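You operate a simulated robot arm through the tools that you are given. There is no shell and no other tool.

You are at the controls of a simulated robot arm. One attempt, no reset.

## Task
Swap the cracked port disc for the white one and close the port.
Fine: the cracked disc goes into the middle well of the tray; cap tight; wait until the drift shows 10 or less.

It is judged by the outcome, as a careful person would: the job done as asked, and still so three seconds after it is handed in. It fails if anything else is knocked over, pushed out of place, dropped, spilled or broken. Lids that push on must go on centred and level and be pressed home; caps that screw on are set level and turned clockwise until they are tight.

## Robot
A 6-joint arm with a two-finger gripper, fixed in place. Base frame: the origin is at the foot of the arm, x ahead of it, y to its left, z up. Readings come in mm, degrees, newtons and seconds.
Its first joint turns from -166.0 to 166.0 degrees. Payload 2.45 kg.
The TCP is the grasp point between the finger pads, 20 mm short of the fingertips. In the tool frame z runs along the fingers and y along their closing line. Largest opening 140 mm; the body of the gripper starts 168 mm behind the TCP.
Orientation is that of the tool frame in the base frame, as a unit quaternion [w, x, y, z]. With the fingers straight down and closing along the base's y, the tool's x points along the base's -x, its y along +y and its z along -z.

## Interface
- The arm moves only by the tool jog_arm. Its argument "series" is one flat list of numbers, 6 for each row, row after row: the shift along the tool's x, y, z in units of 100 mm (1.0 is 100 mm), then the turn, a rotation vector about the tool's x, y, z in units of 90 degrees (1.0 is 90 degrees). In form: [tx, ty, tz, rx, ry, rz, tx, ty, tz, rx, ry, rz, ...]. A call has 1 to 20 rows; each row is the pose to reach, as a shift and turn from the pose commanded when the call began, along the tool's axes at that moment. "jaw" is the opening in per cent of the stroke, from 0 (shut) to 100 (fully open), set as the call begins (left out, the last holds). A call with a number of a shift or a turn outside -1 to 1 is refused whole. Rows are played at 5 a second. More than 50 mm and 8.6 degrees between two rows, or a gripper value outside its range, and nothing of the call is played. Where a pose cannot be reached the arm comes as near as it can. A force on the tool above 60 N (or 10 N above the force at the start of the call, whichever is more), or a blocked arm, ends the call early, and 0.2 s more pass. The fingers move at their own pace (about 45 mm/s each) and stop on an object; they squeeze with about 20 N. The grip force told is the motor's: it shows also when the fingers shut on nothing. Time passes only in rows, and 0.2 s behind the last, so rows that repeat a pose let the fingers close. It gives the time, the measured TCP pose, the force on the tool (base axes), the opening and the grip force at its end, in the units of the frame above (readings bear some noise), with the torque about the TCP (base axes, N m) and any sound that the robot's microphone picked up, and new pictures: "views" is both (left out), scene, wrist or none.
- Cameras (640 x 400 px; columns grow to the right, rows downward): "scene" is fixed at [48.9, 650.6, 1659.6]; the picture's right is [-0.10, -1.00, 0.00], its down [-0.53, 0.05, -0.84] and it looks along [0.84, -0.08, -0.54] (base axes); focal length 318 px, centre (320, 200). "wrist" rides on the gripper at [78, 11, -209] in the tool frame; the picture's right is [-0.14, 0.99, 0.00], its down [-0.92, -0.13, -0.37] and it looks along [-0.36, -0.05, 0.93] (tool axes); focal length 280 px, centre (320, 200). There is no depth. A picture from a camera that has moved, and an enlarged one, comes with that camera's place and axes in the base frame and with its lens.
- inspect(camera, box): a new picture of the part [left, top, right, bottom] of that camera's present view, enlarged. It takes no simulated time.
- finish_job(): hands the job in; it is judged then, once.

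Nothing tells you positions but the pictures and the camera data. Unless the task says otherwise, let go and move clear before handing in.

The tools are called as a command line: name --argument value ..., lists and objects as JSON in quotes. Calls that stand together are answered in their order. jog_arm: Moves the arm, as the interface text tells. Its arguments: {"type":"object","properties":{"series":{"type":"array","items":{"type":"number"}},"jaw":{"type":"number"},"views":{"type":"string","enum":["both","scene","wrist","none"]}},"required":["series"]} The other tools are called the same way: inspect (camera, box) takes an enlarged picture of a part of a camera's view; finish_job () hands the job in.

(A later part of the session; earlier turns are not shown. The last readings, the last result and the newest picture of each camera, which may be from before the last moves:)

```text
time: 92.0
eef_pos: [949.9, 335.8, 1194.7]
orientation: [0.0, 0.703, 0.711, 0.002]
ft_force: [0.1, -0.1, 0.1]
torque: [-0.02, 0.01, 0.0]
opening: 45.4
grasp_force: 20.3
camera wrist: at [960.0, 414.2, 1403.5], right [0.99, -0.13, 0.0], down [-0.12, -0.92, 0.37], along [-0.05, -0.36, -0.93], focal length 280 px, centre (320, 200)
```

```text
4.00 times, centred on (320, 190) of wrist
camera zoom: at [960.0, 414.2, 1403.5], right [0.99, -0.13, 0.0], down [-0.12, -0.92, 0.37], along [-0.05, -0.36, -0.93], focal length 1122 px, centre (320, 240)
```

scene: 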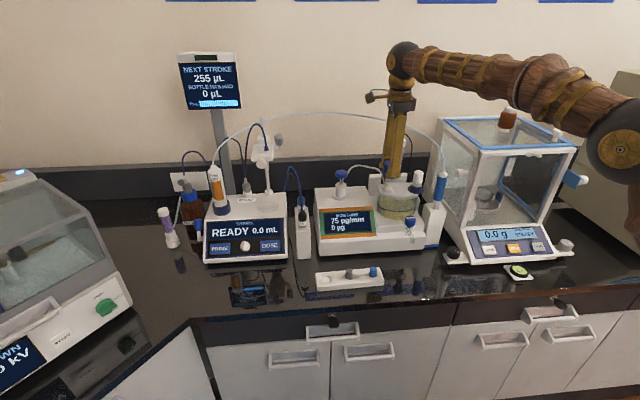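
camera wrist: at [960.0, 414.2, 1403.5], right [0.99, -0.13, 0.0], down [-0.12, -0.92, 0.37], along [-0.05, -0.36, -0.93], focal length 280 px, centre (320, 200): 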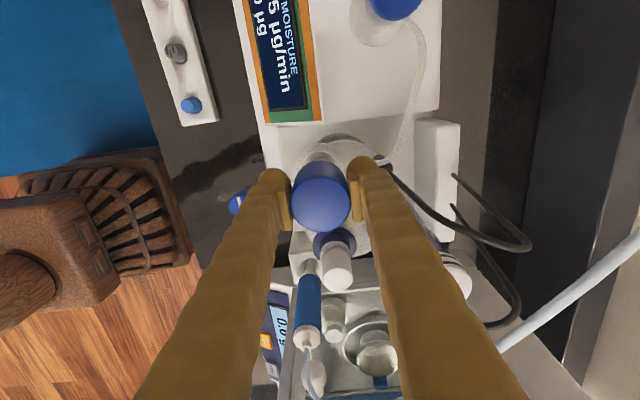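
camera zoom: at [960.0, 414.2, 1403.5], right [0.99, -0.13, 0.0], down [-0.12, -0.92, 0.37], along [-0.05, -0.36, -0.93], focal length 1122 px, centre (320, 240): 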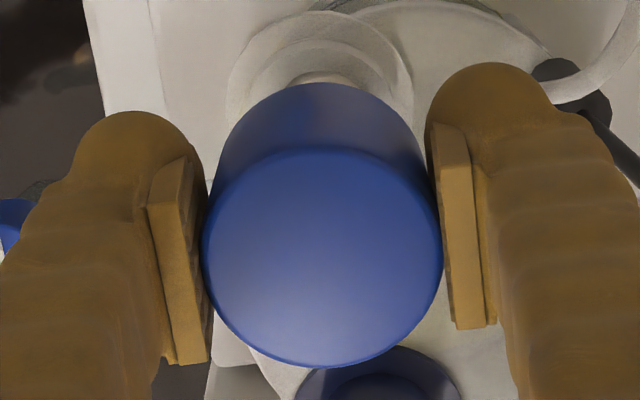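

The neck axis is within about 0.6 mm of the tool axis, and the cap is held about 2.8 mm off it along the pads. I'll rotate back to −85° and offset the tool so the cap itself is coaxial with the neck.

jog_arm --series '[0, 0, 0, 0, 0, -0.09, 0, 0, 0, 0, 0, -0.18, 0, 0, 0, 0, 0, -0.27, 0, 0, 0, 0, 0, -0.36, 0, 0, 0, 0, 0, -0.45, 0, 0, 0, 0, 0, -0.54, 0, 0, 0, 0, 0, -0.63, 0, 0, 0, 0, 0, -0.72, 0, 0, 0, 0, 0, -0.81, 0, 0, 0, 0, 0, -0.9, 0, 0, 0, 0, 0, -0.99]' --views "none"

jog_arm --series '[0, 0, 0, 0, 0, -0.09, 0, 0, 0, 0, 0, -0.18, 0, 0, 0, 0, 0, -0.27, 0, 0, 0, 0, 0, -0.36, 0, 0, 0, 0, 0, -0.45, 0, 0, 0, 0, 0, -0.54, 0, 0, 0, 0, 0, -0.63, 0, 0, 0, 0, 0, -0.72, 0, 0, 0, 0, 0, -0.81, 0, 0, 0, 0, 0, -0.9, 0, 0, 0, 0, 0, -0.94]' --views "none"

jog_arm --series '[0.034, -0.003, 0, 0, 0, 0, 0.034, -0.003, 0, 0, 0, 0]' --views "both"

inspect --camera "scene" --box '[380, 155, 412, 195]'

inspect --camera "wrist" --box '[285, 130, 357, 175]'

```text
time: 94.4
eef_pos: [951.0, 334.8, 1197.6]
orientation: [-0.001, 0.0, 1.0, 0.001]
ft_force: [0.1, -0.1, -0.2]
torque: [-0.04, -0.01, 0.01]
opening: 45.4
grasp_force: 20.1
```

```text
time: 96.8
eef_pos: [951.4, 335.1, 1196.0]
orientation: [0.001, -0.673, 0.74, 0.001]
ft_force: [-0.4, 0.9, 0.8]
torque: [-0.04, -0.02, 0.01]
opening: 45.3
grasp_force: 20.4
```

```text
time: 97.4
eef_pos: [948.9, 331.4, 1195.6]
orientation: [0.0, -0.672, 0.74, 0.0]
ft_force: [0.3, 0.6, -0.1]
torque: [-0.01, 0.01, 0.0]
opening: 45.4
grasp_force: 20.4
camera wrist: at [932.0, 255.5, 1403.7], right [-0.97, 0.23, 0.0], down [0.22, 0.9, 0.37], along [0.09, 0.36, -0.93], focal length 280 px, centre (320, 200)
```

scene: 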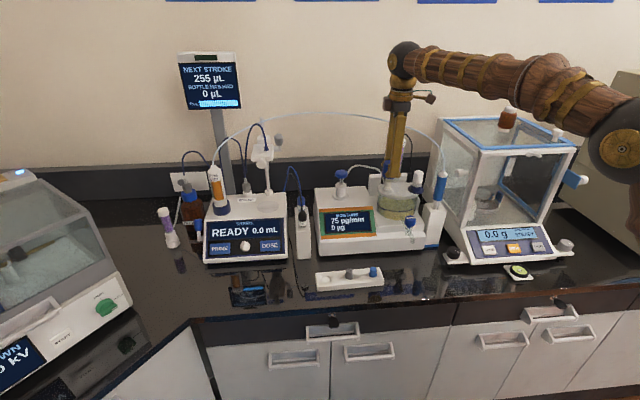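
wrist: 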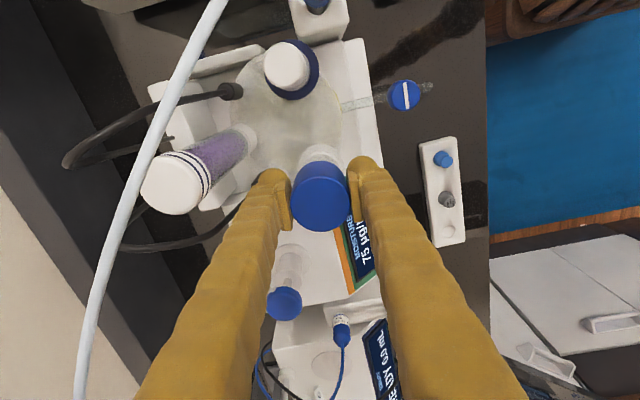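

```text
10.00 times, centred on (396, 175) of scene
camera zoom: at [48.9, 650.6, 1659.6], right [-0.1, -1.0, 0.0], down [-0.53, 0.05, -0.84], along [0.84, -0.08, -0.54], focal length 3185 px, centre (-440, 450)
```

zoom: 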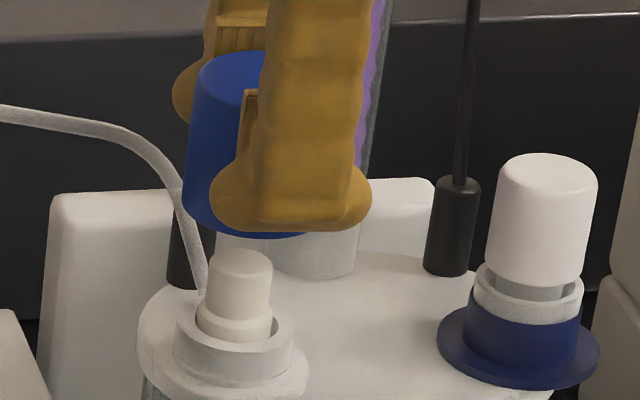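

```text
8.89 times, centred on (321, 152) of wrist
camera zoom: at [932.0, 255.5, 1403.7], right [-0.97, 0.23, 0.0], down [0.22, 0.9, 0.37], along [0.09, 0.36, -0.93], focal length 2492 px, centre (311, 622)
```

zoom: 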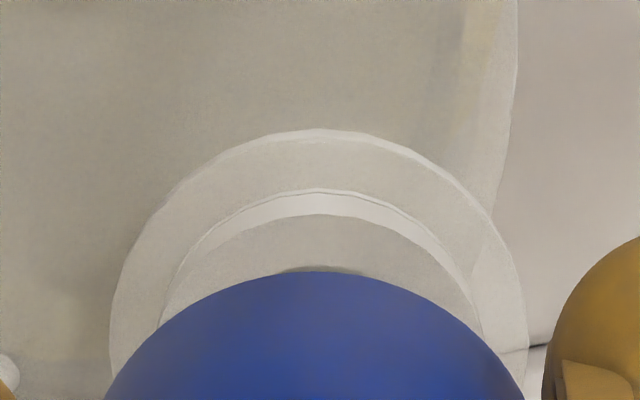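

Nearly coaxial now; fine estimates say shift about 0.6 mm back and 0.6 mm left. I'll apply that and descend to just above the neck for another check.

jog_arm --series '[-0.005, 0.006, 0.1, 0, 0, 0, -0.005, 0.006, 0.25, 0, 0, 0, -0.005, 0.006, 0.4, 0, 0, 0, -0.005, 0.006, 0.4, 0, 0, 0]' --views "none"

inspect --camera "scene" --box '[380, 165, 408, 200]'

inspect --camera "wrist" --box '[285, 140, 357, 185]'

```text
time: 98.4
eef_pos: [950.5, 332.8, 1156.2]
orientation: [0.001, -0.672, 0.74, 0.0]
ft_force: [0.2, -0.6, -0.5]
torque: [0.03, 0.01, -0.02]
opening: 45.2
grasp_force: 20.3
```

```text
11.43 times, centred on (394, 182) of scene
camera zoom: at [48.9, 650.6, 1659.6], right [-0.1, -1.0, 0.0], down [-0.53, 0.05, -0.84], along [0.84, -0.08, -0.54], focal length 3640 px, centre (-526, 400)
```

zoom: 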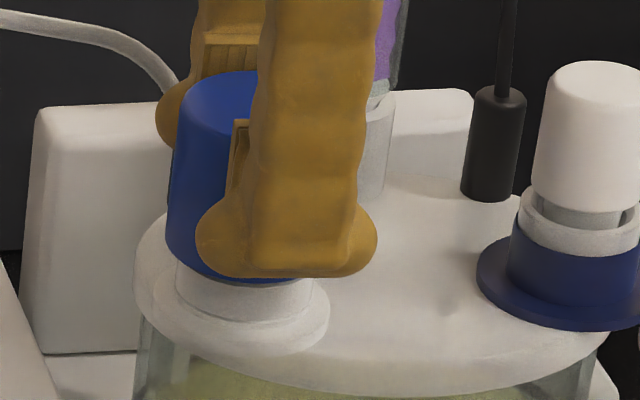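

```text
8.89 times, centred on (321, 162) of wrist
camera zoom: at [932.1, 256.9, 1362.9], right [-0.97, 0.23, 0.0], down [0.22, 0.9, 0.37], along [0.09, 0.36, -0.93], focal length 2492 px, centre (311, 533)
```

zoom: 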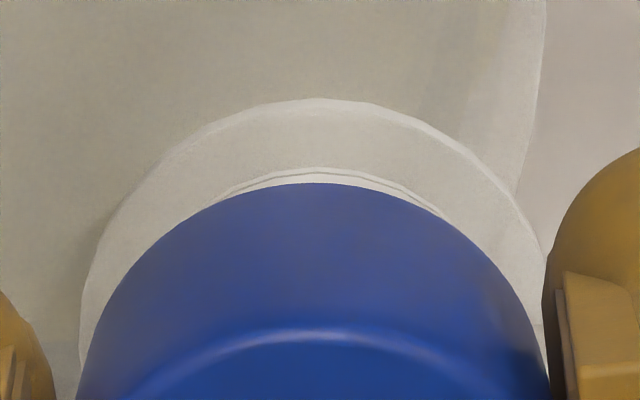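

Both views now agree to within about half a millimetre. I'll apply a 0.5 mm correction and lower gently onto the neck, watching the forces.

jog_arm --series '[0.005, 0, 0, 0, 0, 0, 0.005, 0, 0.03, 0, 0, 0, 0.005, 0, 0.06, 0, 0, 0]' --views "none"

jog_arm --series '[0, 0, 0.01, 0, 0, 0, 0, 0, 0.02, 0, 0, 0]' --views "none"

jog_arm --series '[0, 0, 0.01, 0, 0, 0, 0, 0, 0.02, 0, 0, 0]' --views "none"

inspect --camera "scene" --box '[380, 165, 408, 200]'

```text
time: 99.2
eef_pos: [951.0, 332.8, 1150.7]
orientation: [0.002, -0.672, 0.74, 0.0]
ft_force: [-0.9, -0.1, 0.4]
torque: [-0.01, 0.01, 0.0]
opening: 45.2
grasp_force: 19.7
```

```text
time: 99.8
eef_pos: [949.4, 333.2, 1149.0]
orientation: [0.001, -0.673, 0.74, 0.001]
ft_force: [0.2, 0.2, -0.2]
torque: [-0.02, -0.02, -0.01]
opening: 45.3
grasp_force: 20.2
```

```text
time: 100.4
eef_pos: [949.5, 332.2, 1147.6]
orientation: [0.0, -0.672, 0.74, 0.0]
ft_force: [-0.8, -0.8, -0.8]
torque: [-0.01, 0.01, -0.03]
opening: 45.2
grasp_force: 20.0
```

```text
11.43 times, centred on (394, 182) of scene
camera zoom: at [48.9, 650.6, 1659.6], right [-0.1, -1.0, 0.0], down [-0.53, 0.05, -0.84], along [0.84, -0.08, -0.54], focal length 3640 px, centre (-526, 400)
```

zoom: 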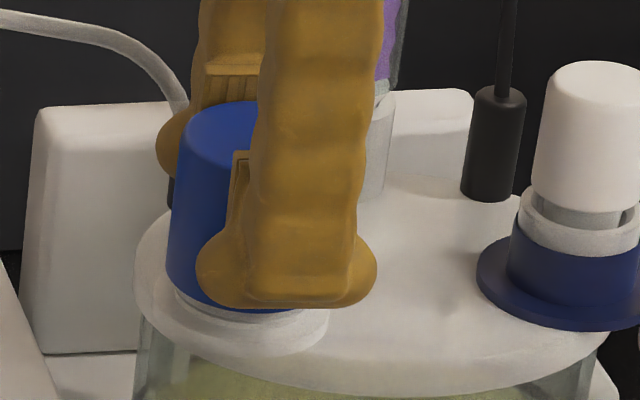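

No contact forces; the cap is sliding over the neck. I'll continue in 1 mm steps to the thread start.

jog_arm --series '[0, 0, 0.01, 0, 0, 0, 0, 0, 0.02, 0, 0, 0]' --views "none"

jog_arm --series '[0, 0, 0.01, 0, 0, 0]' --views "none"

jog_arm --series '[0, 0, 0.01, 0, 0, 0]' --views "none"

inspect --camera "scene" --box '[380, 165, 408, 200]'

```text
time: 101.0
eef_pos: [948.4, 332.3, 1143.7]
orientation: [0.001, -0.672, 0.74, 0.001]
ft_force: [-0.6, 0.2, -0.4]
torque: [-0.02, 0.03, 0.0]
opening: 45.2
grasp_force: 20.3
```

```text
time: 101.4
eef_pos: [949.0, 331.5, 1142.5]
orientation: [0.002, -0.673, 0.74, 0.0]
ft_force: [0.7, 0.0, 0.5]
torque: [-0.04, 0.04, 0.02]
opening: 45.3
grasp_force: 19.7
```

```text
time: 101.8
eef_pos: [948.1, 332.1, 1141.2]
orientation: [0.001, -0.673, 0.74, 0.001]
ft_force: [1.3, 0.4, 0.3]
torque: [0.06, 0.0, 0.01]
opening: 45.4
grasp_force: 19.7
```

```text
11.43 times, centred on (394, 182) of scene
camera zoom: at [48.9, 650.6, 1659.6], right [-0.1, -1.0, 0.0], down [-0.53, 0.05, -0.84], along [0.84, -0.08, -0.54], focal length 3640 px, centre (-526, 400)
```

zoom: 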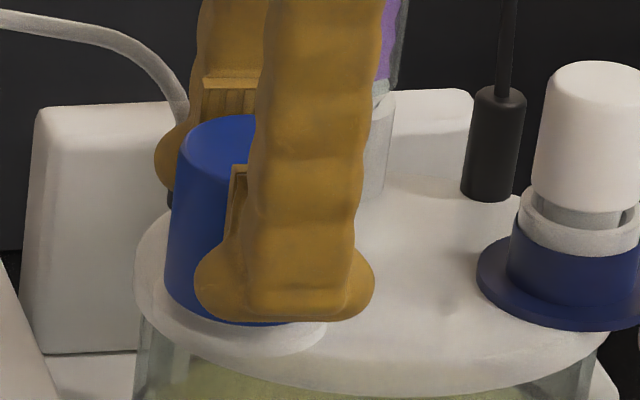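

Still free at about 1141.5. I'll keep going 1 mm at a time until the thread start makes contact.

jog_arm --series '[0, 0, 0.01, 0, 0, 0]' --views "none"

jog_arm --series '[0, 0, 0.01, 0, 0, 0]' --views "none"

inspect --camera "scene" --box '[380, 165, 408, 200]'

```text
time: 102.2
eef_pos: [949.3, 331.7, 1140.6]
orientation: [0.001, -0.672, 0.741, 0.001]
ft_force: [-0.6, -0.4, 1.1]
torque: [0.01, 0.01, 0.02]
opening: 45.2
grasp_force: 19.8
```

```text
time: 102.6
eef_pos: [949.6, 331.5, 1139.2]
orientation: [0.002, -0.672, 0.74, 0.0]
ft_force: [6.0, 1.2, -1.5]
torque: [0.0, 0.01, -0.04]
opening: 44.9
grasp_force: 19.9
```

```text
11.43 times, centred on (394, 182) of scene
camera zoom: at [48.9, 650.6, 1659.6], right [-0.1, -1.0, 0.0], down [-0.53, 0.05, -0.84], along [0.84, -0.08, -0.54], focal length 3640 px, centre (-526, 400)
```

zoom: 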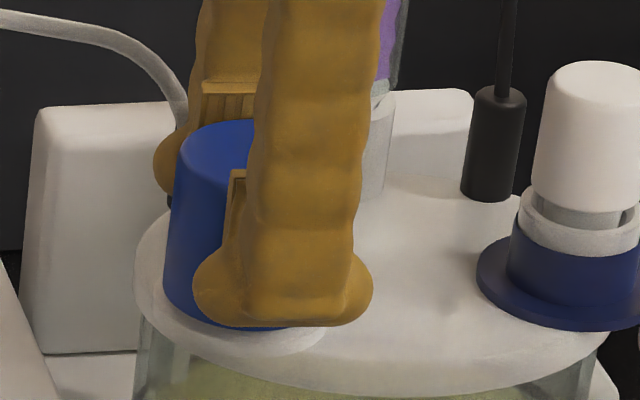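

A slight side force appears at about 1139.5, so the cap is at the thread start. I'll begin turning clockwise, compensating the arc so the cap's own axis stays on the neck.

jog_arm --series '[-0.0003, 0.0039, 0.001, 0, 0, 0.09, -0.0011, 0.0078, 0.002, 0, 0, 0.18, -0.0025, 0.0115, 0.003, 0, 0, 0.27, -0.0044, 0.015, 0.004, 0, 0, 0.36, -0.0067, 0.0182, 0.005, 0, 0, 0.45]' --views "both"

inspect --camera "scene" --box '[310, 150, 430, 240]'

```text
time: 103.8
eef_pos: [946.7, 332.1, 1138.7]
orientation: [0.001, -0.374, 0.928, 0.001]
ft_force: [24.7, -2.0, 1.7]
torque: [0.03, -0.03, 0.0]
opening: 45.4
grasp_force: 20.3
camera wrist: at [883.9, 287.3, 1346.1], right [-0.59, 0.81, 0.0], down [0.75, 0.55, 0.37], along [0.3, 0.22, -0.93], focal length 280 px, centre (320, 200)
```

scene: 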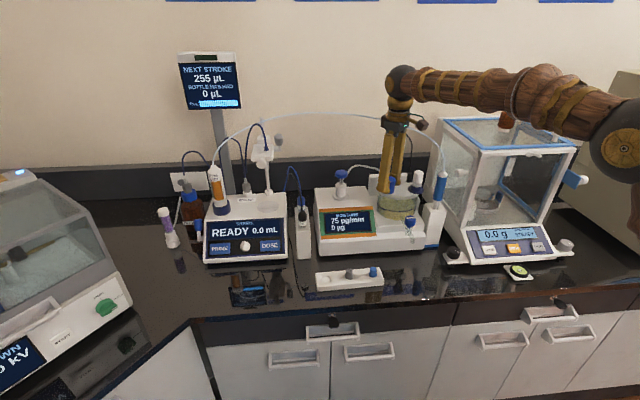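
wrist: 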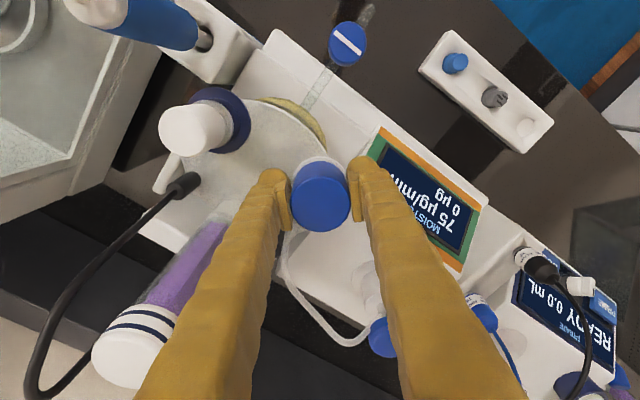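

```text
4.44 times, centred on (370, 195) of scene
camera zoom: at [48.9, 650.6, 1659.6], right [-0.1, -1.0, 0.0], down [-0.53, 0.05, -0.84], along [0.84, -0.08, -0.54], focal length 1416 px, centre (98, 222)
```

zoom: 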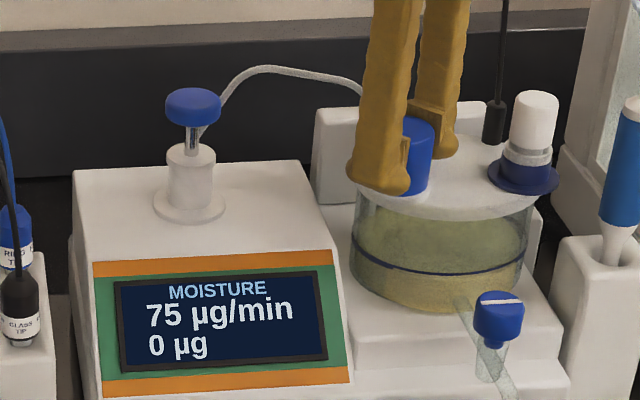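

Side force shows the tool is now pulling the cap back in x by about 1.4 mm. I'll relieve that, then release the cap on the thread and regrip centred on the neck axis.

jog_arm --series '[-0.005, -0.005, 0, 0, 0, 0, -0.01, -0.0097, 0, 0, 0, 0]' --views "none"

jog_arm --series '[0, 0, 0, 0, 0, 0, 0, 0, 0, 0, 0, 0]' --jaw 42 --views "both"

inspect --camera "scene" --box '[376, 160, 416, 195]'

inspect --camera "wrist" --box '[260, 130, 380, 240]'

```text
time: 104.4
eef_pos: [947.2, 332.9, 1139.5]
orientation: [-0.001, -0.375, 0.927, 0.0]
ft_force: [-0.8, -5.7, 0.8]
torque: [-0.08, 0.03, -0.01]
opening: 45.4
grasp_force: 19.9
```

```text
time: 105.0
eef_pos: [948.4, 332.7, 1138.9]
orientation: [0.001, -0.374, 0.927, 0.001]
ft_force: [-0.6, -0.2, -0.5]
torque: [0.01, 0.0, 0.04]
opening: 58.6
grasp_force: 0.0
camera wrist: at [884.9, 287.2, 1346.5], right [-0.59, 0.81, 0.0], down [0.75, 0.55, 0.37], along [0.3, 0.22, -0.93], focal length 280 px, centre (320, 200)
```

scene: 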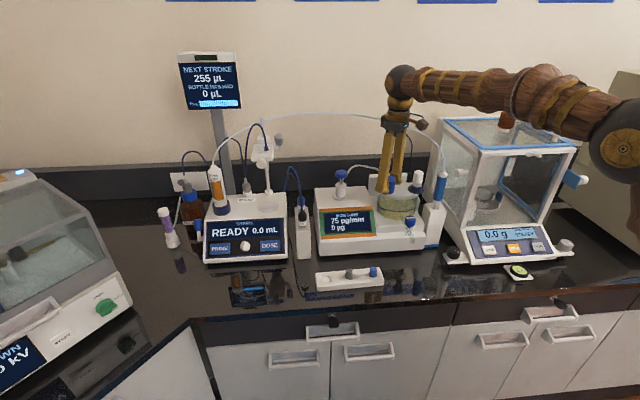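
wrist: 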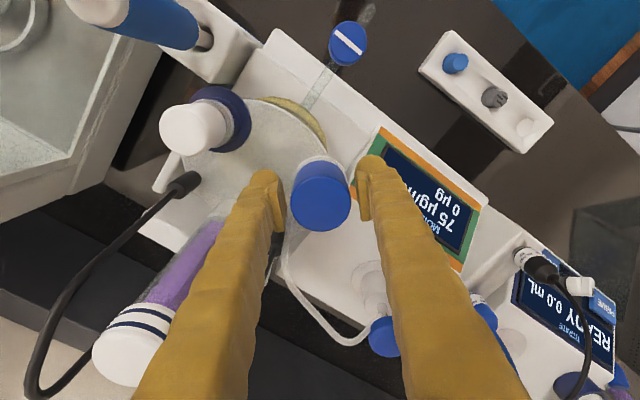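

```text
11.43 times, centred on (396, 178) of scene
camera zoom: at [48.9, 650.6, 1659.6], right [-0.1, -1.0, 0.0], down [-0.53, 0.05, -0.84], along [0.84, -0.08, -0.54], focal length 3640 px, centre (-549, 457)
```

zoom: 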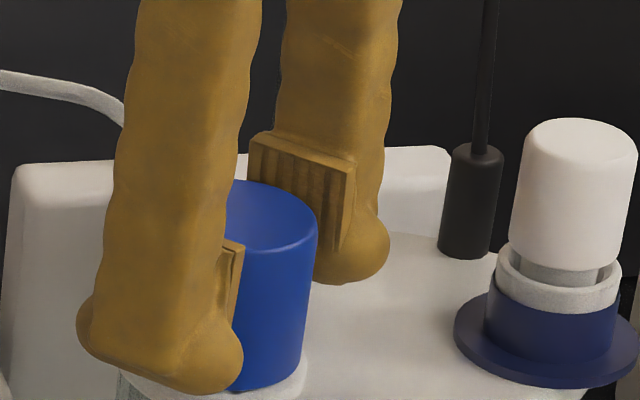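

```text
3.64 times, centred on (320, 185) of wrist
camera zoom: at [884.9, 287.2, 1346.5], right [-0.59, 0.81, 0.0], down [0.75, 0.55, 0.37], along [0.3, 0.22, -0.93], focal length 1020 px, centre (320, 254)
```

zoom: 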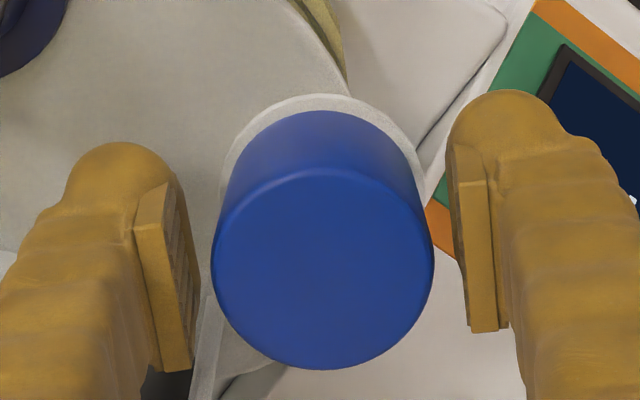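

The cap sits level on the neck after release. I'll re-centre the tool on the neck axis (about 1.2 mm), rotate the open jaw back to −89°, and grip again.

jog_arm --series '[-0.012, -0.001, 0, 0, 0, 0, -0.012, -0.001, 0, 0, 0, -0.09, -0.012, -0.001, 0, 0, 0, -0.18, -0.012, -0.001, 0, 0, 0, -0.27, -0.012, -0.001, 0, 0, 0, -0.36, -0.012, -0.001, 0, 0, 0, -0.45, -0.012, -0.001, 0, 0, 0, -0.5]' --views "none"

jog_arm --series '[0, 0, 0, 0, 0, 0, 0, 0, 0, 0, 0, 0, 0, 0, 0, 0, 0, 0]' --jaw 0 --views "wrist"

```text
time: 106.6
eef_pos: [951.0, 333.5, 1139.9]
orientation: [0.002, -0.702, 0.712, 0.001]
ft_force: [-0.3, -1.2, -0.3]
torque: [-0.01, -0.01, 0.02]
opening: 58.7
grasp_force: 0.1
```

```text
time: 107.4
eef_pos: [949.8, 333.6, 1139.0]
orientation: [0.001, -0.701, 0.713, 0.001]
ft_force: [-3.4, -0.1, -0.1]
torque: [0.04, 0.06, -0.02]
opening: 50.5
grasp_force: 19.4
camera wrist: at [937.9, 256.9, 1347.1], right [-0.99, 0.15, 0.0], down [0.14, 0.92, 0.37], along [0.06, 0.37, -0.93], focal length 280 px, centre (320, 200)
```

wrist: 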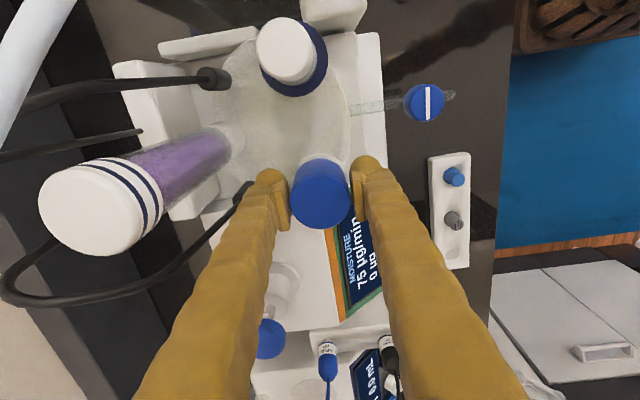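

The opening reads 50.5 mm here versus 45.2 before with balanced forces, so the cap behaves like a hexagon and grips best on its flats. I'll release, rotate back to the flat at −44°, and grip there.

jog_arm --series '[0, 0, 0, 0, 0, 0, 0, 0, 0, 0, 0, 0, 0, 0, 0, 0, 0, 0.09, 0, 0, 0, 0, 0, 0.18, 0, 0, 0, 0, 0, 0.27, 0, 0, 0, 0, 0, 0.36, 0, 0, 0, 0, 0, 0.45, 0, 0, 0, 0, 0, 0.5]' --jaw 42 --views "none"

jog_arm --series '[0, 0, 0, 0, 0, 0, 0, 0, 0, 0, 0, 0, 0, 0, 0, 0, 0, 0]' --jaw 0 --views "none"

```text
time: 109.2
eef_pos: [950.0, 334.3, 1139.3]
orientation: [0.0, -0.374, 0.927, 0.001]
ft_force: [-0.1, 0.6, 0.0]
torque: [0.02, 0.01, 0.02]
opening: 58.9
grasp_force: 0.0
```

```text
time: 110.0
eef_pos: [949.9, 334.3, 1140.1]
orientation: [0.0, -0.374, 0.927, 0.002]
ft_force: [-16.8, 10.5, -0.1]
torque: [0.01, 0.06, -0.03]
opening: 44.8
grasp_force: 19.7
```

Gripped on the flats now (44.8 mm), with a side force showing the axis is about 1.4 mm further left in y. I'll shift accordingly and confirm the force drops.

jog_arm --series '[-0.005, 0.005, 0, 0, 0, 0, -0.0097, 0.0101, 0, 0, 0, 0]' --views "none"

```text
time: 110.6
eef_pos: [949.1, 333.4, 1138.7]
orientation: [0.001, -0.375, 0.927, 0.001]
ft_force: [-20.1, -3.0, -1.5]
torque: [-0.11, 0.15, -0.01]
opening: 45.1
grasp_force: 19.9
```

Remaining force is mostly in x, so I'll shift about 1 mm back in x.

jog_arm --series '[0.0072, 0.007, 0, 0, 0, 0, 0.0072, 0.007, 0, 0, 0, 0]' --views "none"

```text
time: 111.2
eef_pos: [949.4, 335.1, 1139.8]
orientation: [0.001, -0.374, 0.927, 0.0]
ft_force: [3.8, -2.5, -1.7]
torque: [-0.1, -0.07, 0.0]
opening: 45.1
grasp_force: 19.7
```

Balanced now. I'll turn clockwise 90° about this centre, letting the tool follow the thread down about 1 mm.

jog_arm --series '[0, 0, 0.001, 0, 0, 0.09, 0, 0, 0.002, 0, 0, 0.18, 0, 0, 0.003, 0, 0, 0.27, 0, 0, 0.004, 0, 0, 0.36, 0, 0, 0.005, 0, 0, 0.45, 0, 0, 0.006, 0, 0, 0.54, 0, 0, 0.007, 0, 0, 0.63]' --views "both"

inspect --camera "scene" --box '[310, 150, 430, 240]'

```text
time: 112.8
eef_pos: [949.0, 334.1, 1138.8]
orientation: [0.0, 0.112, 0.994, 0.001]
ft_force: [16.5, -6.8, -1.0]
torque: [-0.06, -0.13, -0.03]
opening: 45.2
grasp_force: 20.1
camera wrist: at [875.5, 363.6, 1346.6], right [0.35, 0.94, 0.0], down [0.87, -0.33, 0.37], along [0.35, -0.13, -0.93], focal length 280 px, centre (320, 200)
```

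scene: 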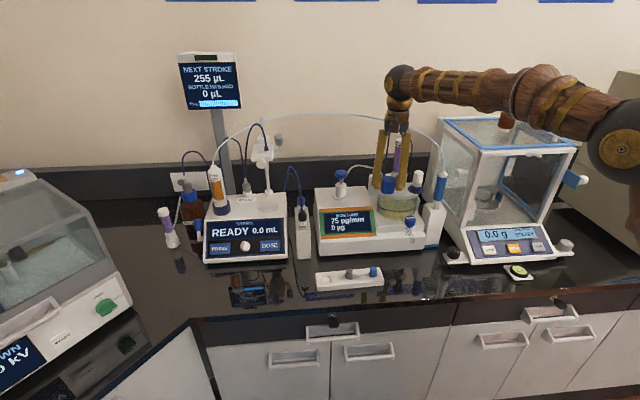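
wrist: 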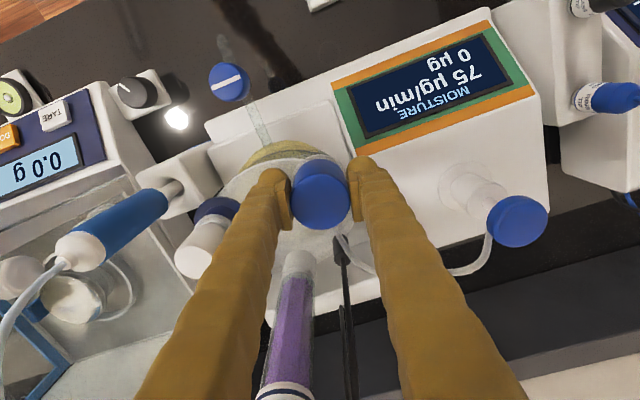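

```text
4.44 times, centred on (370, 195) of scene
camera zoom: at [48.9, 650.6, 1659.6], right [-0.1, -1.0, 0.0], down [-0.53, 0.05, -0.84], along [0.84, -0.08, -0.54], focal length 1416 px, centre (98, 222)
```

zoom: 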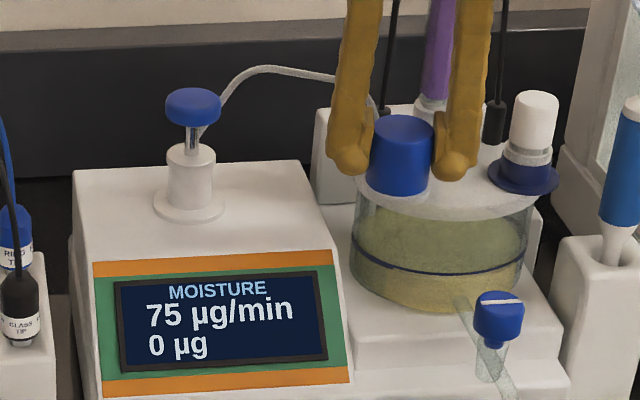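

The cap turns with the tool; a side force of about 18 N has built up along the pads. I'll relieve it and keep turning clockwise to about +86°.

jog_arm --series '[-0.0097, -0.002, 0, 0, 0, 0, -0.0097, -0.002, 0.001, 0, 0, 0.09, -0.0097, -0.002, 0.002, 0, 0, 0.18, -0.0097, -0.002, 0.003, 0, 0, 0.27, -0.0097, -0.002, 0.004, 0, 0, 0.36, -0.0097, -0.002, 0.005, 0, 0, 0.45, -0.0097, -0.002, 0.006, 0, 0, 0.54, -0.0097, -0.002, 0.007, 0, 0, 0.63, -0.0097, -0.002, 0.008, 0, 0, 0.72, -0.0097, -0.002, 0.009, 0, 0, 0.81]' --views "both"

inspect --camera "scene" --box '[310, 150, 430, 240]'

```text
time: 115.0
eef_pos: [950.8, 334.8, 1137.3]
orientation: [0.0, 0.68, 0.733, 0.001]
ft_force: [-2.2, 14.5, 1.7]
torque: [0.06, 0.0, 0.01]
opening: 45.2
grasp_force: 20.4
camera wrist: at [954.8, 414.5, 1345.4], right [1.0, -0.06, 0.0], down [-0.06, -0.93, 0.37], along [-0.02, -0.37, -0.93], focal length 280 px, centre (320, 200)
```

scene: 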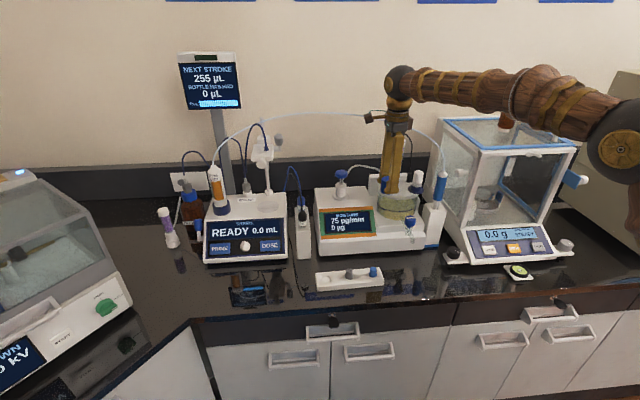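
wrist: 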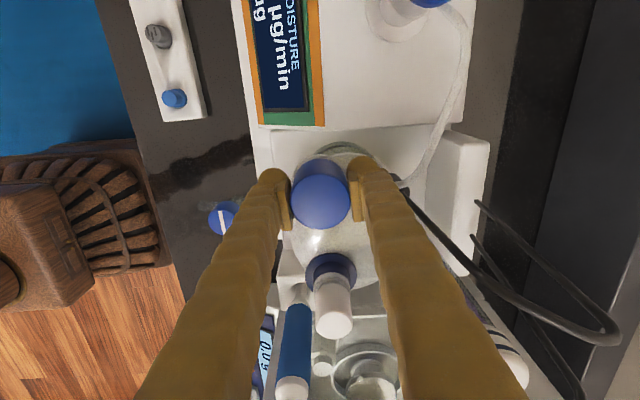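

```text
4.44 times, centred on (370, 195) of scene
camera zoom: at [48.9, 650.6, 1659.6], right [-0.1, -1.0, 0.0], down [-0.53, 0.05, -0.84], along [0.84, -0.08, -0.54], focal length 1416 px, centre (98, 222)
```

zoom: 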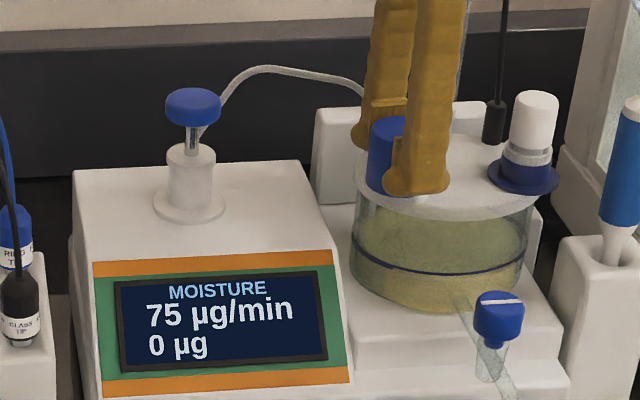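

About 170° tightened so far with moderate forces. I'll nudge 0.7 mm in +y, release, rotate back 180° to the same flats, and grip again.

jog_arm --series '[0.007, 0, 0, 0, 0, 0]' --views "none"

jog_arm --series '[0, 0, 0, 0, 0, 0, 0, 0, 0, 0, 0, 0, 0, 0, 0, 0, 0, -0.09, 0, 0, 0, 0, 0, -0.18, 0, 0, 0, 0, 0, -0.27, 0, 0, 0, 0, 0, -0.36, 0, 0, 0, 0, 0, -0.45, 0, 0, 0, 0, 0, -0.54, 0, 0, 0, 0, 0, -0.63, 0, 0, 0, 0, 0, -0.72, 0, 0, 0, 0, 0, -0.81, 0, 0, 0, 0, 0, -0.9, 0, 0, 0, 0, 0, -0.99, 0, 0, 0, 0, 0, -1.0]' --jaw 42 --views "none"

jog_arm --series '[0, 0, 0, 0, 0, -0.09, 0, 0, 0, 0, 0, -0.18, 0, 0, 0, 0, 0, -0.27, 0, 0, 0, 0, 0, -0.36, 0, 0, 0, 0, 0, -0.45, 0, 0, 0, 0, 0, -0.54, 0, 0, 0, 0, 0, -0.63, 0, 0, 0, 0, 0, -0.72, 0, 0, 0, 0, 0, -0.81, 0, 0, 0, 0, 0, -0.9, 0, 0, 0, 0, 0, -0.98]' --views "wrist"

```text
time: 115.4
eef_pos: [950.7, 335.7, 1137.6]
orientation: [0.001, 0.68, 0.733, 0.0]
ft_force: [1.1, 8.5, 2.6]
torque: [0.06, -0.07, 0.0]
opening: 45.2
grasp_force: 20.0
```

```text
time: 118.4
eef_pos: [951.0, 335.7, 1138.0]
orientation: [0.001, -0.039, 0.999, 0.001]
ft_force: [0.6, 0.4, -0.2]
torque: [0.02, 0.0, -0.01]
opening: 58.5
grasp_force: 0.1
```

```text
time: 120.8
eef_pos: [949.4, 337.1, 1138.8]
orientation: [-0.001, 0.723, -0.69, 0.0]
ft_force: [-0.2, 0.4, -1.2]
torque: [0.01, 0.0, 0.0]
opening: 58.8
grasp_force: 0.1
camera wrist: at [942.8, 258.2, 1345.4], right [-1.0, 0.09, 0.0], down [0.08, 0.93, 0.37], along [0.03, 0.37, -0.93], focal length 280 px, centre (320, 200)
```

wrist: 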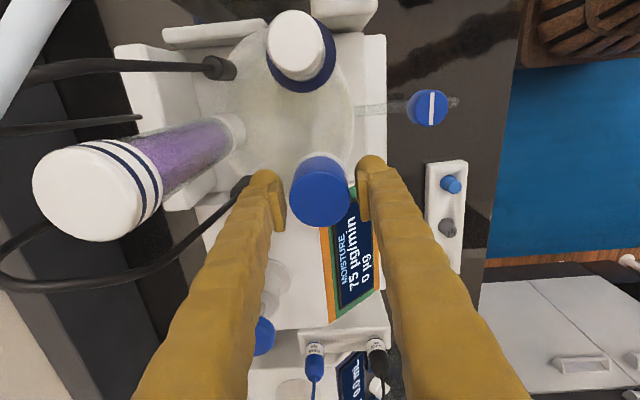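

Now at −92.6°, aligned with the flats. I'll grip and check the force balance.

jog_arm --series '[0, 0, 0, 0, 0, 0, 0, 0, 0, 0, 0, 0, 0, 0, 0, 0, 0, 0]' --jaw 0 --views "none"

```text
time: 121.6
eef_pos: [950.0, 335.9, 1136.9]
orientation: [-0.001, 0.723, -0.691, 0.0]
ft_force: [-1.4, 0.3, 0.3]
torque: [0.02, 0.1, -0.02]
opening: 45.7
grasp_force: 19.8
```

Balanced grip at 45.7 mm. I'll turn clockwise another quarter turn, following the thread down slightly.

jog_arm --series '[0, 0, 0.001, 0, 0, 0.09, 0, 0, 0.002, 0, 0, 0.18, 0, 0, 0.003, 0, 0, 0.27, 0, 0, 0.004, 0, 0, 0.36, 0, 0, 0.005, 0, 0, 0.45, 0, 0, 0.006, 0, 0, 0.54, 0, 0, 0.007, 0, 0, 0.63, 0, 0, 0.008, 0, 0, 0.72, 0, 0, 0.009, 0, 0, 0.81, 0, 0, 0.01, 0, 0, 0.9]' --views "scene"

inspect --camera "scene" --box '[310, 150, 430, 240]'

```text
time: 123.8
eef_pos: [951.2, 335.9, 1136.5]
orientation: [0.001, -0.1, 0.995, 0.0]
ft_force: [21.7, -7.8, 0.5]
torque: [-0.08, -0.04, 0.02]
opening: 45.0
grasp_force: 20.2
```

scene: 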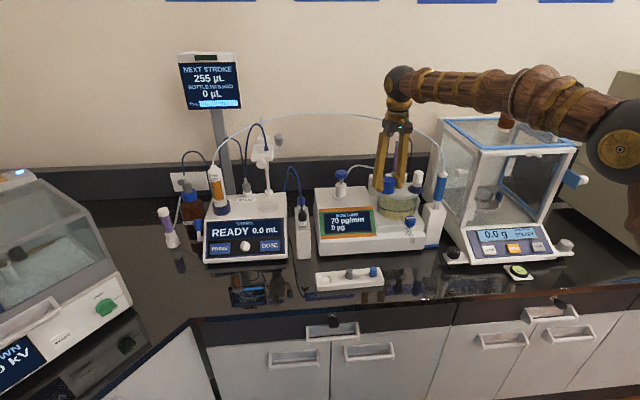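

```text
4.44 times, centred on (370, 195) of scene
camera zoom: at [48.9, 650.6, 1659.6], right [-0.1, -1.0, 0.0], down [-0.53, 0.05, -0.84], along [0.84, -0.08, -0.54], focal length 1416 px, centre (98, 222)
```

zoom: 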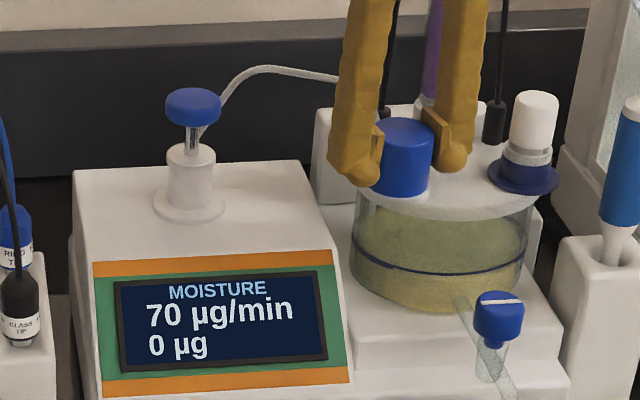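

The drift has started to fall (70), so the cap is closing. I'll relieve the side force and turn another quarter turn.

jog_arm --series '[-0.009, -0.005, 0, 0, 0, 0, -0.009, -0.005, 0.001, 0, 0, 0.09, -0.009, -0.005, 0.002, 0, 0, 0.18, -0.009, -0.005, 0.003, 0, 0, 0.27, -0.009, -0.005, 0.004, 0, 0, 0.36, -0.009, -0.005, 0.005, 0, 0, 0.45, -0.009, -0.005, 0.006, 0, 0, 0.54]' --views "none"

inspect --camera "scene" --box '[310, 150, 430, 240]'

```text
time: 125.4
eef_pos: [950.8, 333.9, 1135.7]
orientation: [0.0, 0.319, 0.948, 0.0]
ft_force: [-4.7, -17.2, 0.6]
torque: [-0.05, 0.01, 0.52]
opening: 52.3
grasp_force: 19.5
```

```text
4.44 times, centred on (370, 195) of scene
camera zoom: at [48.9, 650.6, 1659.6], right [-0.1, -1.0, 0.0], down [-0.53, 0.05, -0.84], along [0.84, -0.08, -0.54], focal length 1416 px, centre (98, 222)
```

zoom: 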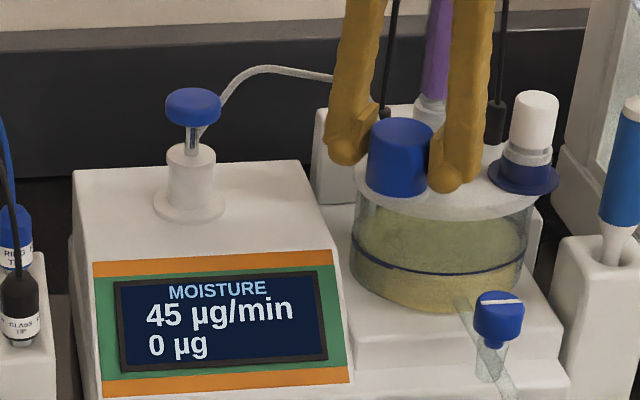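

The jaw slipped from the flats to the corners (52.3 mm) with 0.52 N·m of torque, and the drift dropped to 45, so the cap appears to have come tight. I'll wait a second and watch the drift.

jog_arm --series '[0, 0, 0, 0, 0, 0, 0, 0, 0, 0, 0, 0, 0, 0, 0, 0, 0, 0, 0, 0, 0, 0, 0, 0, 0, 0, 0, 0, 0, 0]' --views "both"

inspect --camera "scene" --box '[310, 150, 430, 240]'

inspect --camera "wrist" --box '[260, 130, 380, 240]'

```text
time: 126.6
eef_pos: [950.6, 334.2, 1136.3]
orientation: [0.0, 0.317, 0.948, 0.0]
ft_force: [-9.9, -23.0, 0.6]
torque: [0.01, 0.0, 0.13]
opening: 52.2
grasp_force: 20.1
camera wrist: at [895.4, 390.6, 1343.8], right [0.71, 0.71, 0.0], down [0.66, -0.66, 0.37], along [0.26, -0.26, -0.93], focal length 280 px, centre (320, 200)
```

scene: 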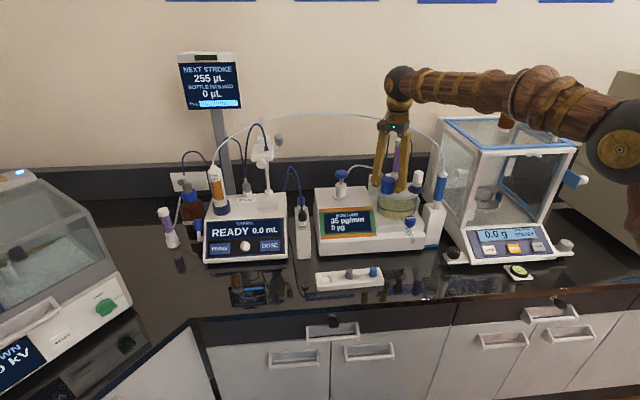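
wrist: 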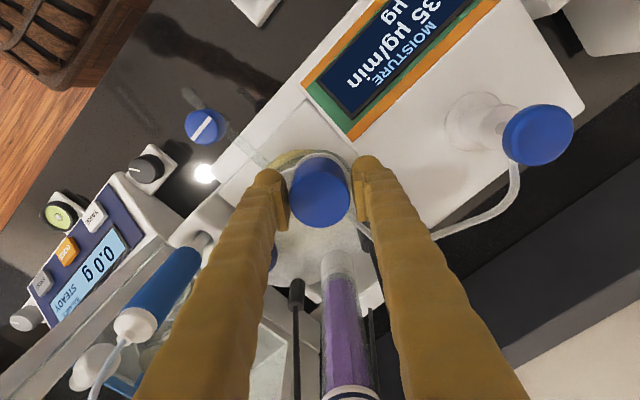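

```text
4.44 times, centred on (370, 195) of scene
camera zoom: at [48.9, 650.6, 1659.6], right [-0.1, -1.0, 0.0], down [-0.53, 0.05, -0.84], along [0.84, -0.08, -0.54], focal length 1416 px, centre (98, 222)
```

zoom: 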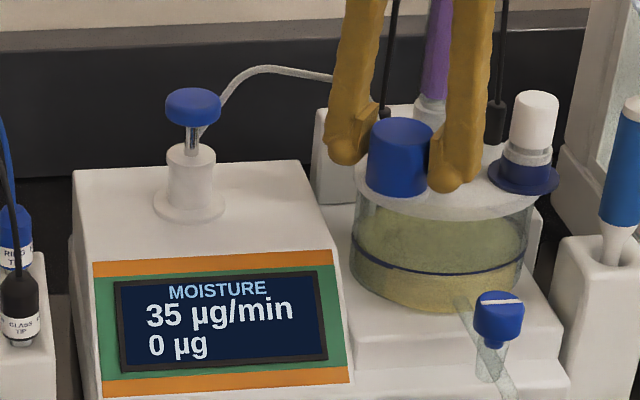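

```text
3.64 times, centred on (320, 185) of wrist
camera zoom: at [895.4, 390.6, 1343.8], right [0.71, 0.71, 0.0], down [0.66, -0.66, 0.37], along [0.26, -0.26, -0.93], focal length 1020 px, centre (320, 254)
```

zoom: 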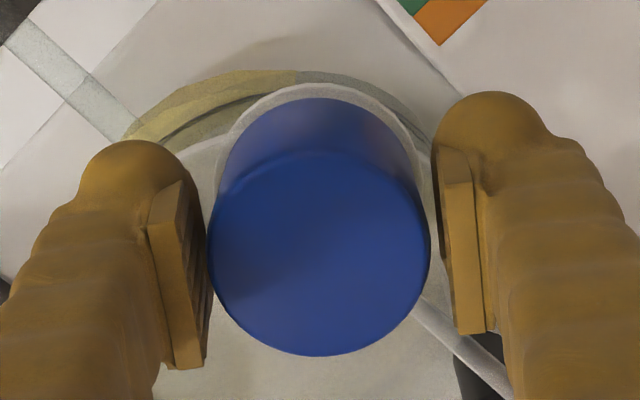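

The drift is down to 35 and falling. To confirm tightness, I'll release, re-centre, rotate back 30° onto the flats, and apply one more clockwise torque.

jog_arm --series '[0, 0, 0, 0, 0, 0, 0, 0, 0, 0, 0, 0, 0.002, -0.0137, 0, 0, 0, 0, 0.002, -0.0137, 0, 0, 0, -0.09, 0.002, -0.0137, 0, 0, 0, -0.18, 0.002, -0.0137, 0, 0, 0, -0.27, 0.002, -0.0137, 0, 0, 0, -0.33]' --jaw 44 --views "none"

jog_arm --series '[0, 0, 0, 0, 0, 0, 0, 0, 0, 0, 0, 0, 0, 0, 0, 0, 0, 0]' --jaw 0 --views "scene"

inspect --camera "scene" --box '[310, 150, 430, 240]'

```text
time: 128.2
eef_pos: [951.4, 334.6, 1135.8]
orientation: [0.001, 0.063, 0.998, 0.001]
ft_force: [0.1, 0.1, 0.4]
torque: [-0.02, 0.03, 0.01]
opening: 61.6
grasp_force: 0.0
```

```text
time: 129.0
eef_pos: [950.2, 335.3, 1135.5]
orientation: [0.001, 0.064, 0.998, 0.001]
ft_force: [6.1, 10.4, -0.4]
torque: [-0.02, -0.01, 0.19]
opening: 45.4
grasp_force: 20.0
```

scene: 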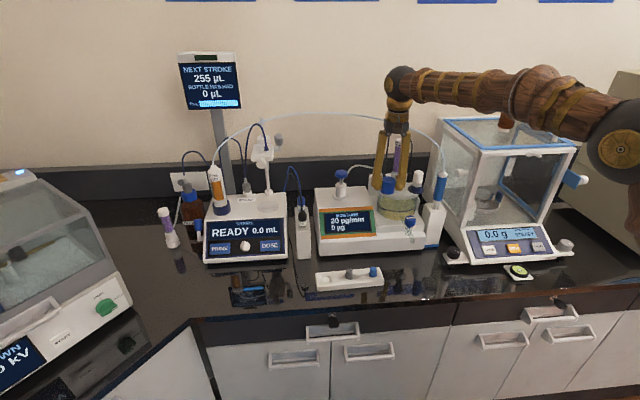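

```text
4.44 times, centred on (370, 195) of scene
camera zoom: at [48.9, 650.6, 1659.6], right [-0.1, -1.0, 0.0], down [-0.53, 0.05, -0.84], along [0.84, -0.08, -0.54], focal length 1416 px, centre (98, 222)
```

zoom: 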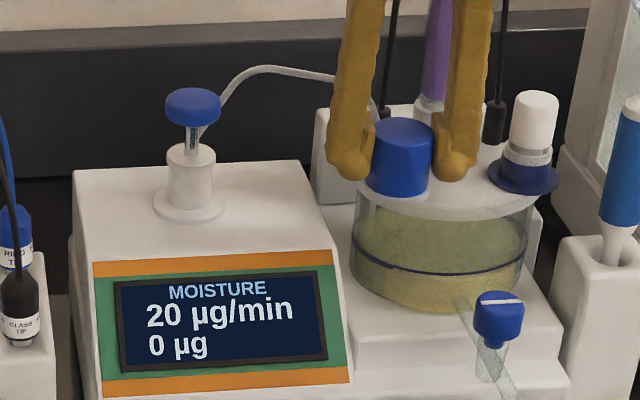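

Drift is down to 20, and the grip is back on the flats at 45.4 mm. I'll apply a gentle clockwise turn to confirm the cap is tight.

jog_arm --series '[0, 0, 0, 0, 0, 0.045, 0, 0, 0, 0, 0, 0.09, 0, 0, 0, 0, 0, 0.135]' --views "none"

inspect --camera "scene" --box '[310, 150, 430, 240]'

```text
time: 129.8
eef_pos: [950.1, 335.1, 1136.9]
orientation: [0.0, 0.169, 0.986, 0.0]
ft_force: [-1.8, 12.8, 0.5]
torque: [0.0, -0.01, 0.84]
opening: 49.5
grasp_force: 20.0
```

```text
4.44 times, centred on (370, 195) of scene
camera zoom: at [48.9, 650.6, 1659.6], right [-0.1, -1.0, 0.0], down [-0.53, 0.05, -0.84], along [0.84, -0.08, -0.54], focal length 1416 px, centre (98, 222)
```

zoom: 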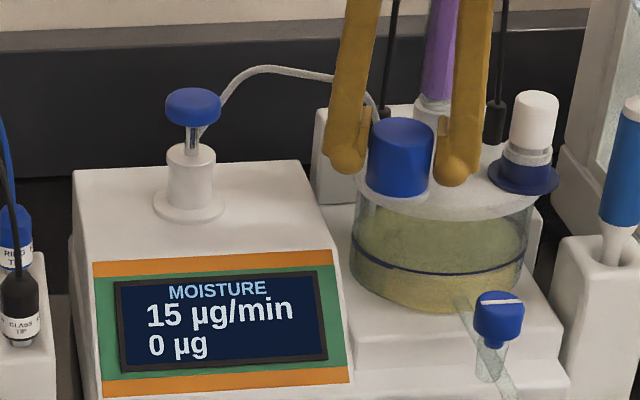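

The torque rose to 0.84 N·m and the jaw was forced open instead of the cap turning, so the cap is tight. Drift reads 15. I'll open the jaw and rise straight up clear of the cap.

jog_arm --series '[0, 0, 0, 0, 0, 0, 0, 0, 0, 0, 0, 0, 0, 0, 0, 0, 0, 0]' --jaw 45 --views "none"

jog_arm --series '[0, 0, -0.1, 0, 0, 0, 0, 0, -0.25, 0, 0, 0, 0, 0, -0.45, 0, 0, 0, 0, 0, -0.7, 0, 0, 0, 0, 0, -0.95, 0, 0, 0]' --views "both"

inspect --camera "scene" --box '[310, 150, 430, 240]'

inspect --camera "scene" --box '[370, 155, 434, 200]'

```text
time: 130.6
eef_pos: [950.2, 335.0, 1135.3]
orientation: [0.0, 0.169, 0.986, 0.001]
ft_force: [0.1, 0.4, 0.4]
torque: [0.01, -0.01, -0.04]
opening: 63.1
grasp_force: 0.1
```

```text
time: 131.8
eef_pos: [948.5, 333.2, 1231.5]
orientation: [0.0, 0.17, 0.985, 0.001]
ft_force: [0.3, 0.2, 0.1]
torque: [0.01, 0.01, 0.0]
opening: 62.8
grasp_force: 0.2
camera wrist: at [879.2, 370.7, 1438.8], right [0.46, 0.89, 0.0], down [0.83, -0.43, 0.37], along [0.33, -0.17, -0.93], focal length 280 px, centre (320, 200)
```

scene: 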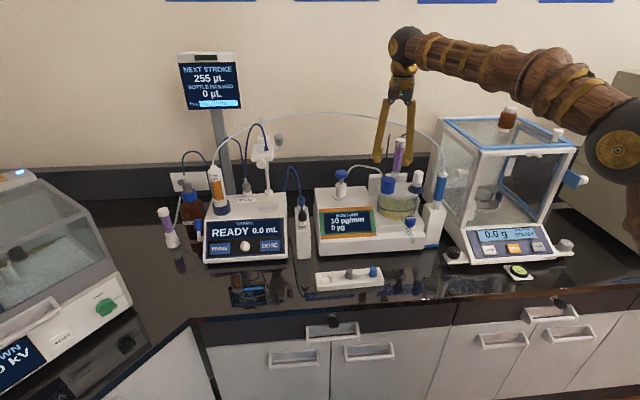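
wrist: 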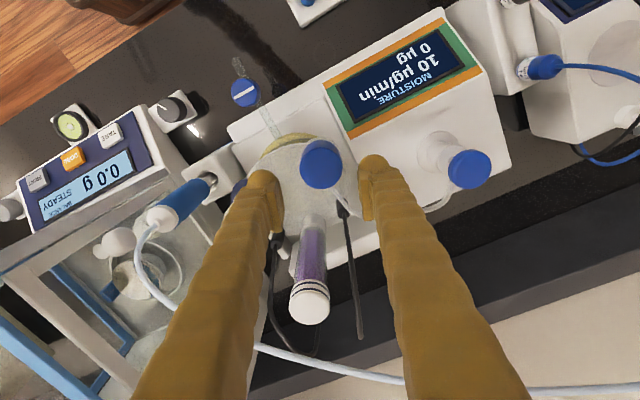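

```text
4.44 times, centred on (370, 195) of scene
camera zoom: at [48.9, 650.6, 1659.6], right [-0.1, -1.0, 0.0], down [-0.53, 0.05, -0.84], along [0.84, -0.08, -0.54], focal length 1416 px, centre (98, 222)
```

zoom: 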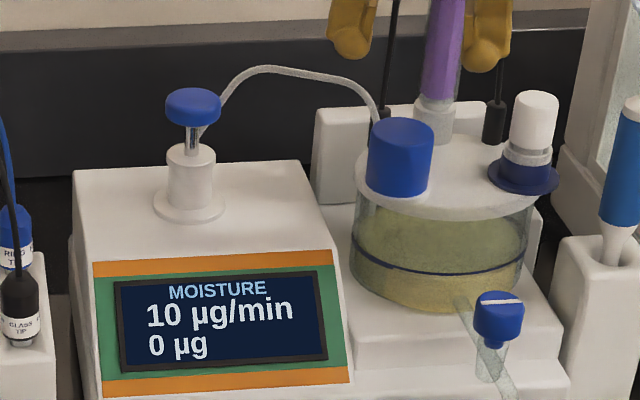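

```text
8.89 times, centred on (402, 178) of scene
camera zoom: at [48.9, 650.6, 1659.6], right [-0.1, -1.0, 0.0], down [-0.53, 0.05, -0.84], along [0.84, -0.08, -0.54], focal length 2831 px, centre (-409, 400)
```

zoom: 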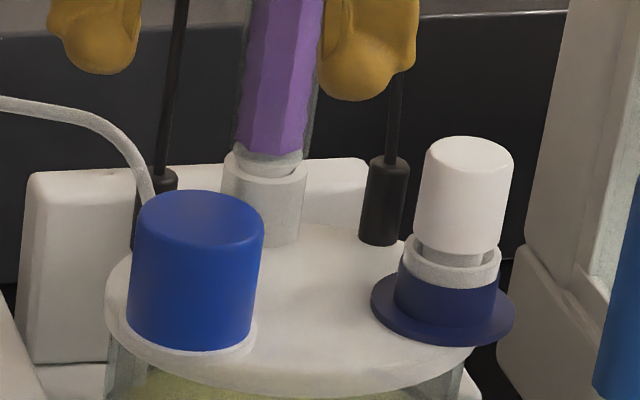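

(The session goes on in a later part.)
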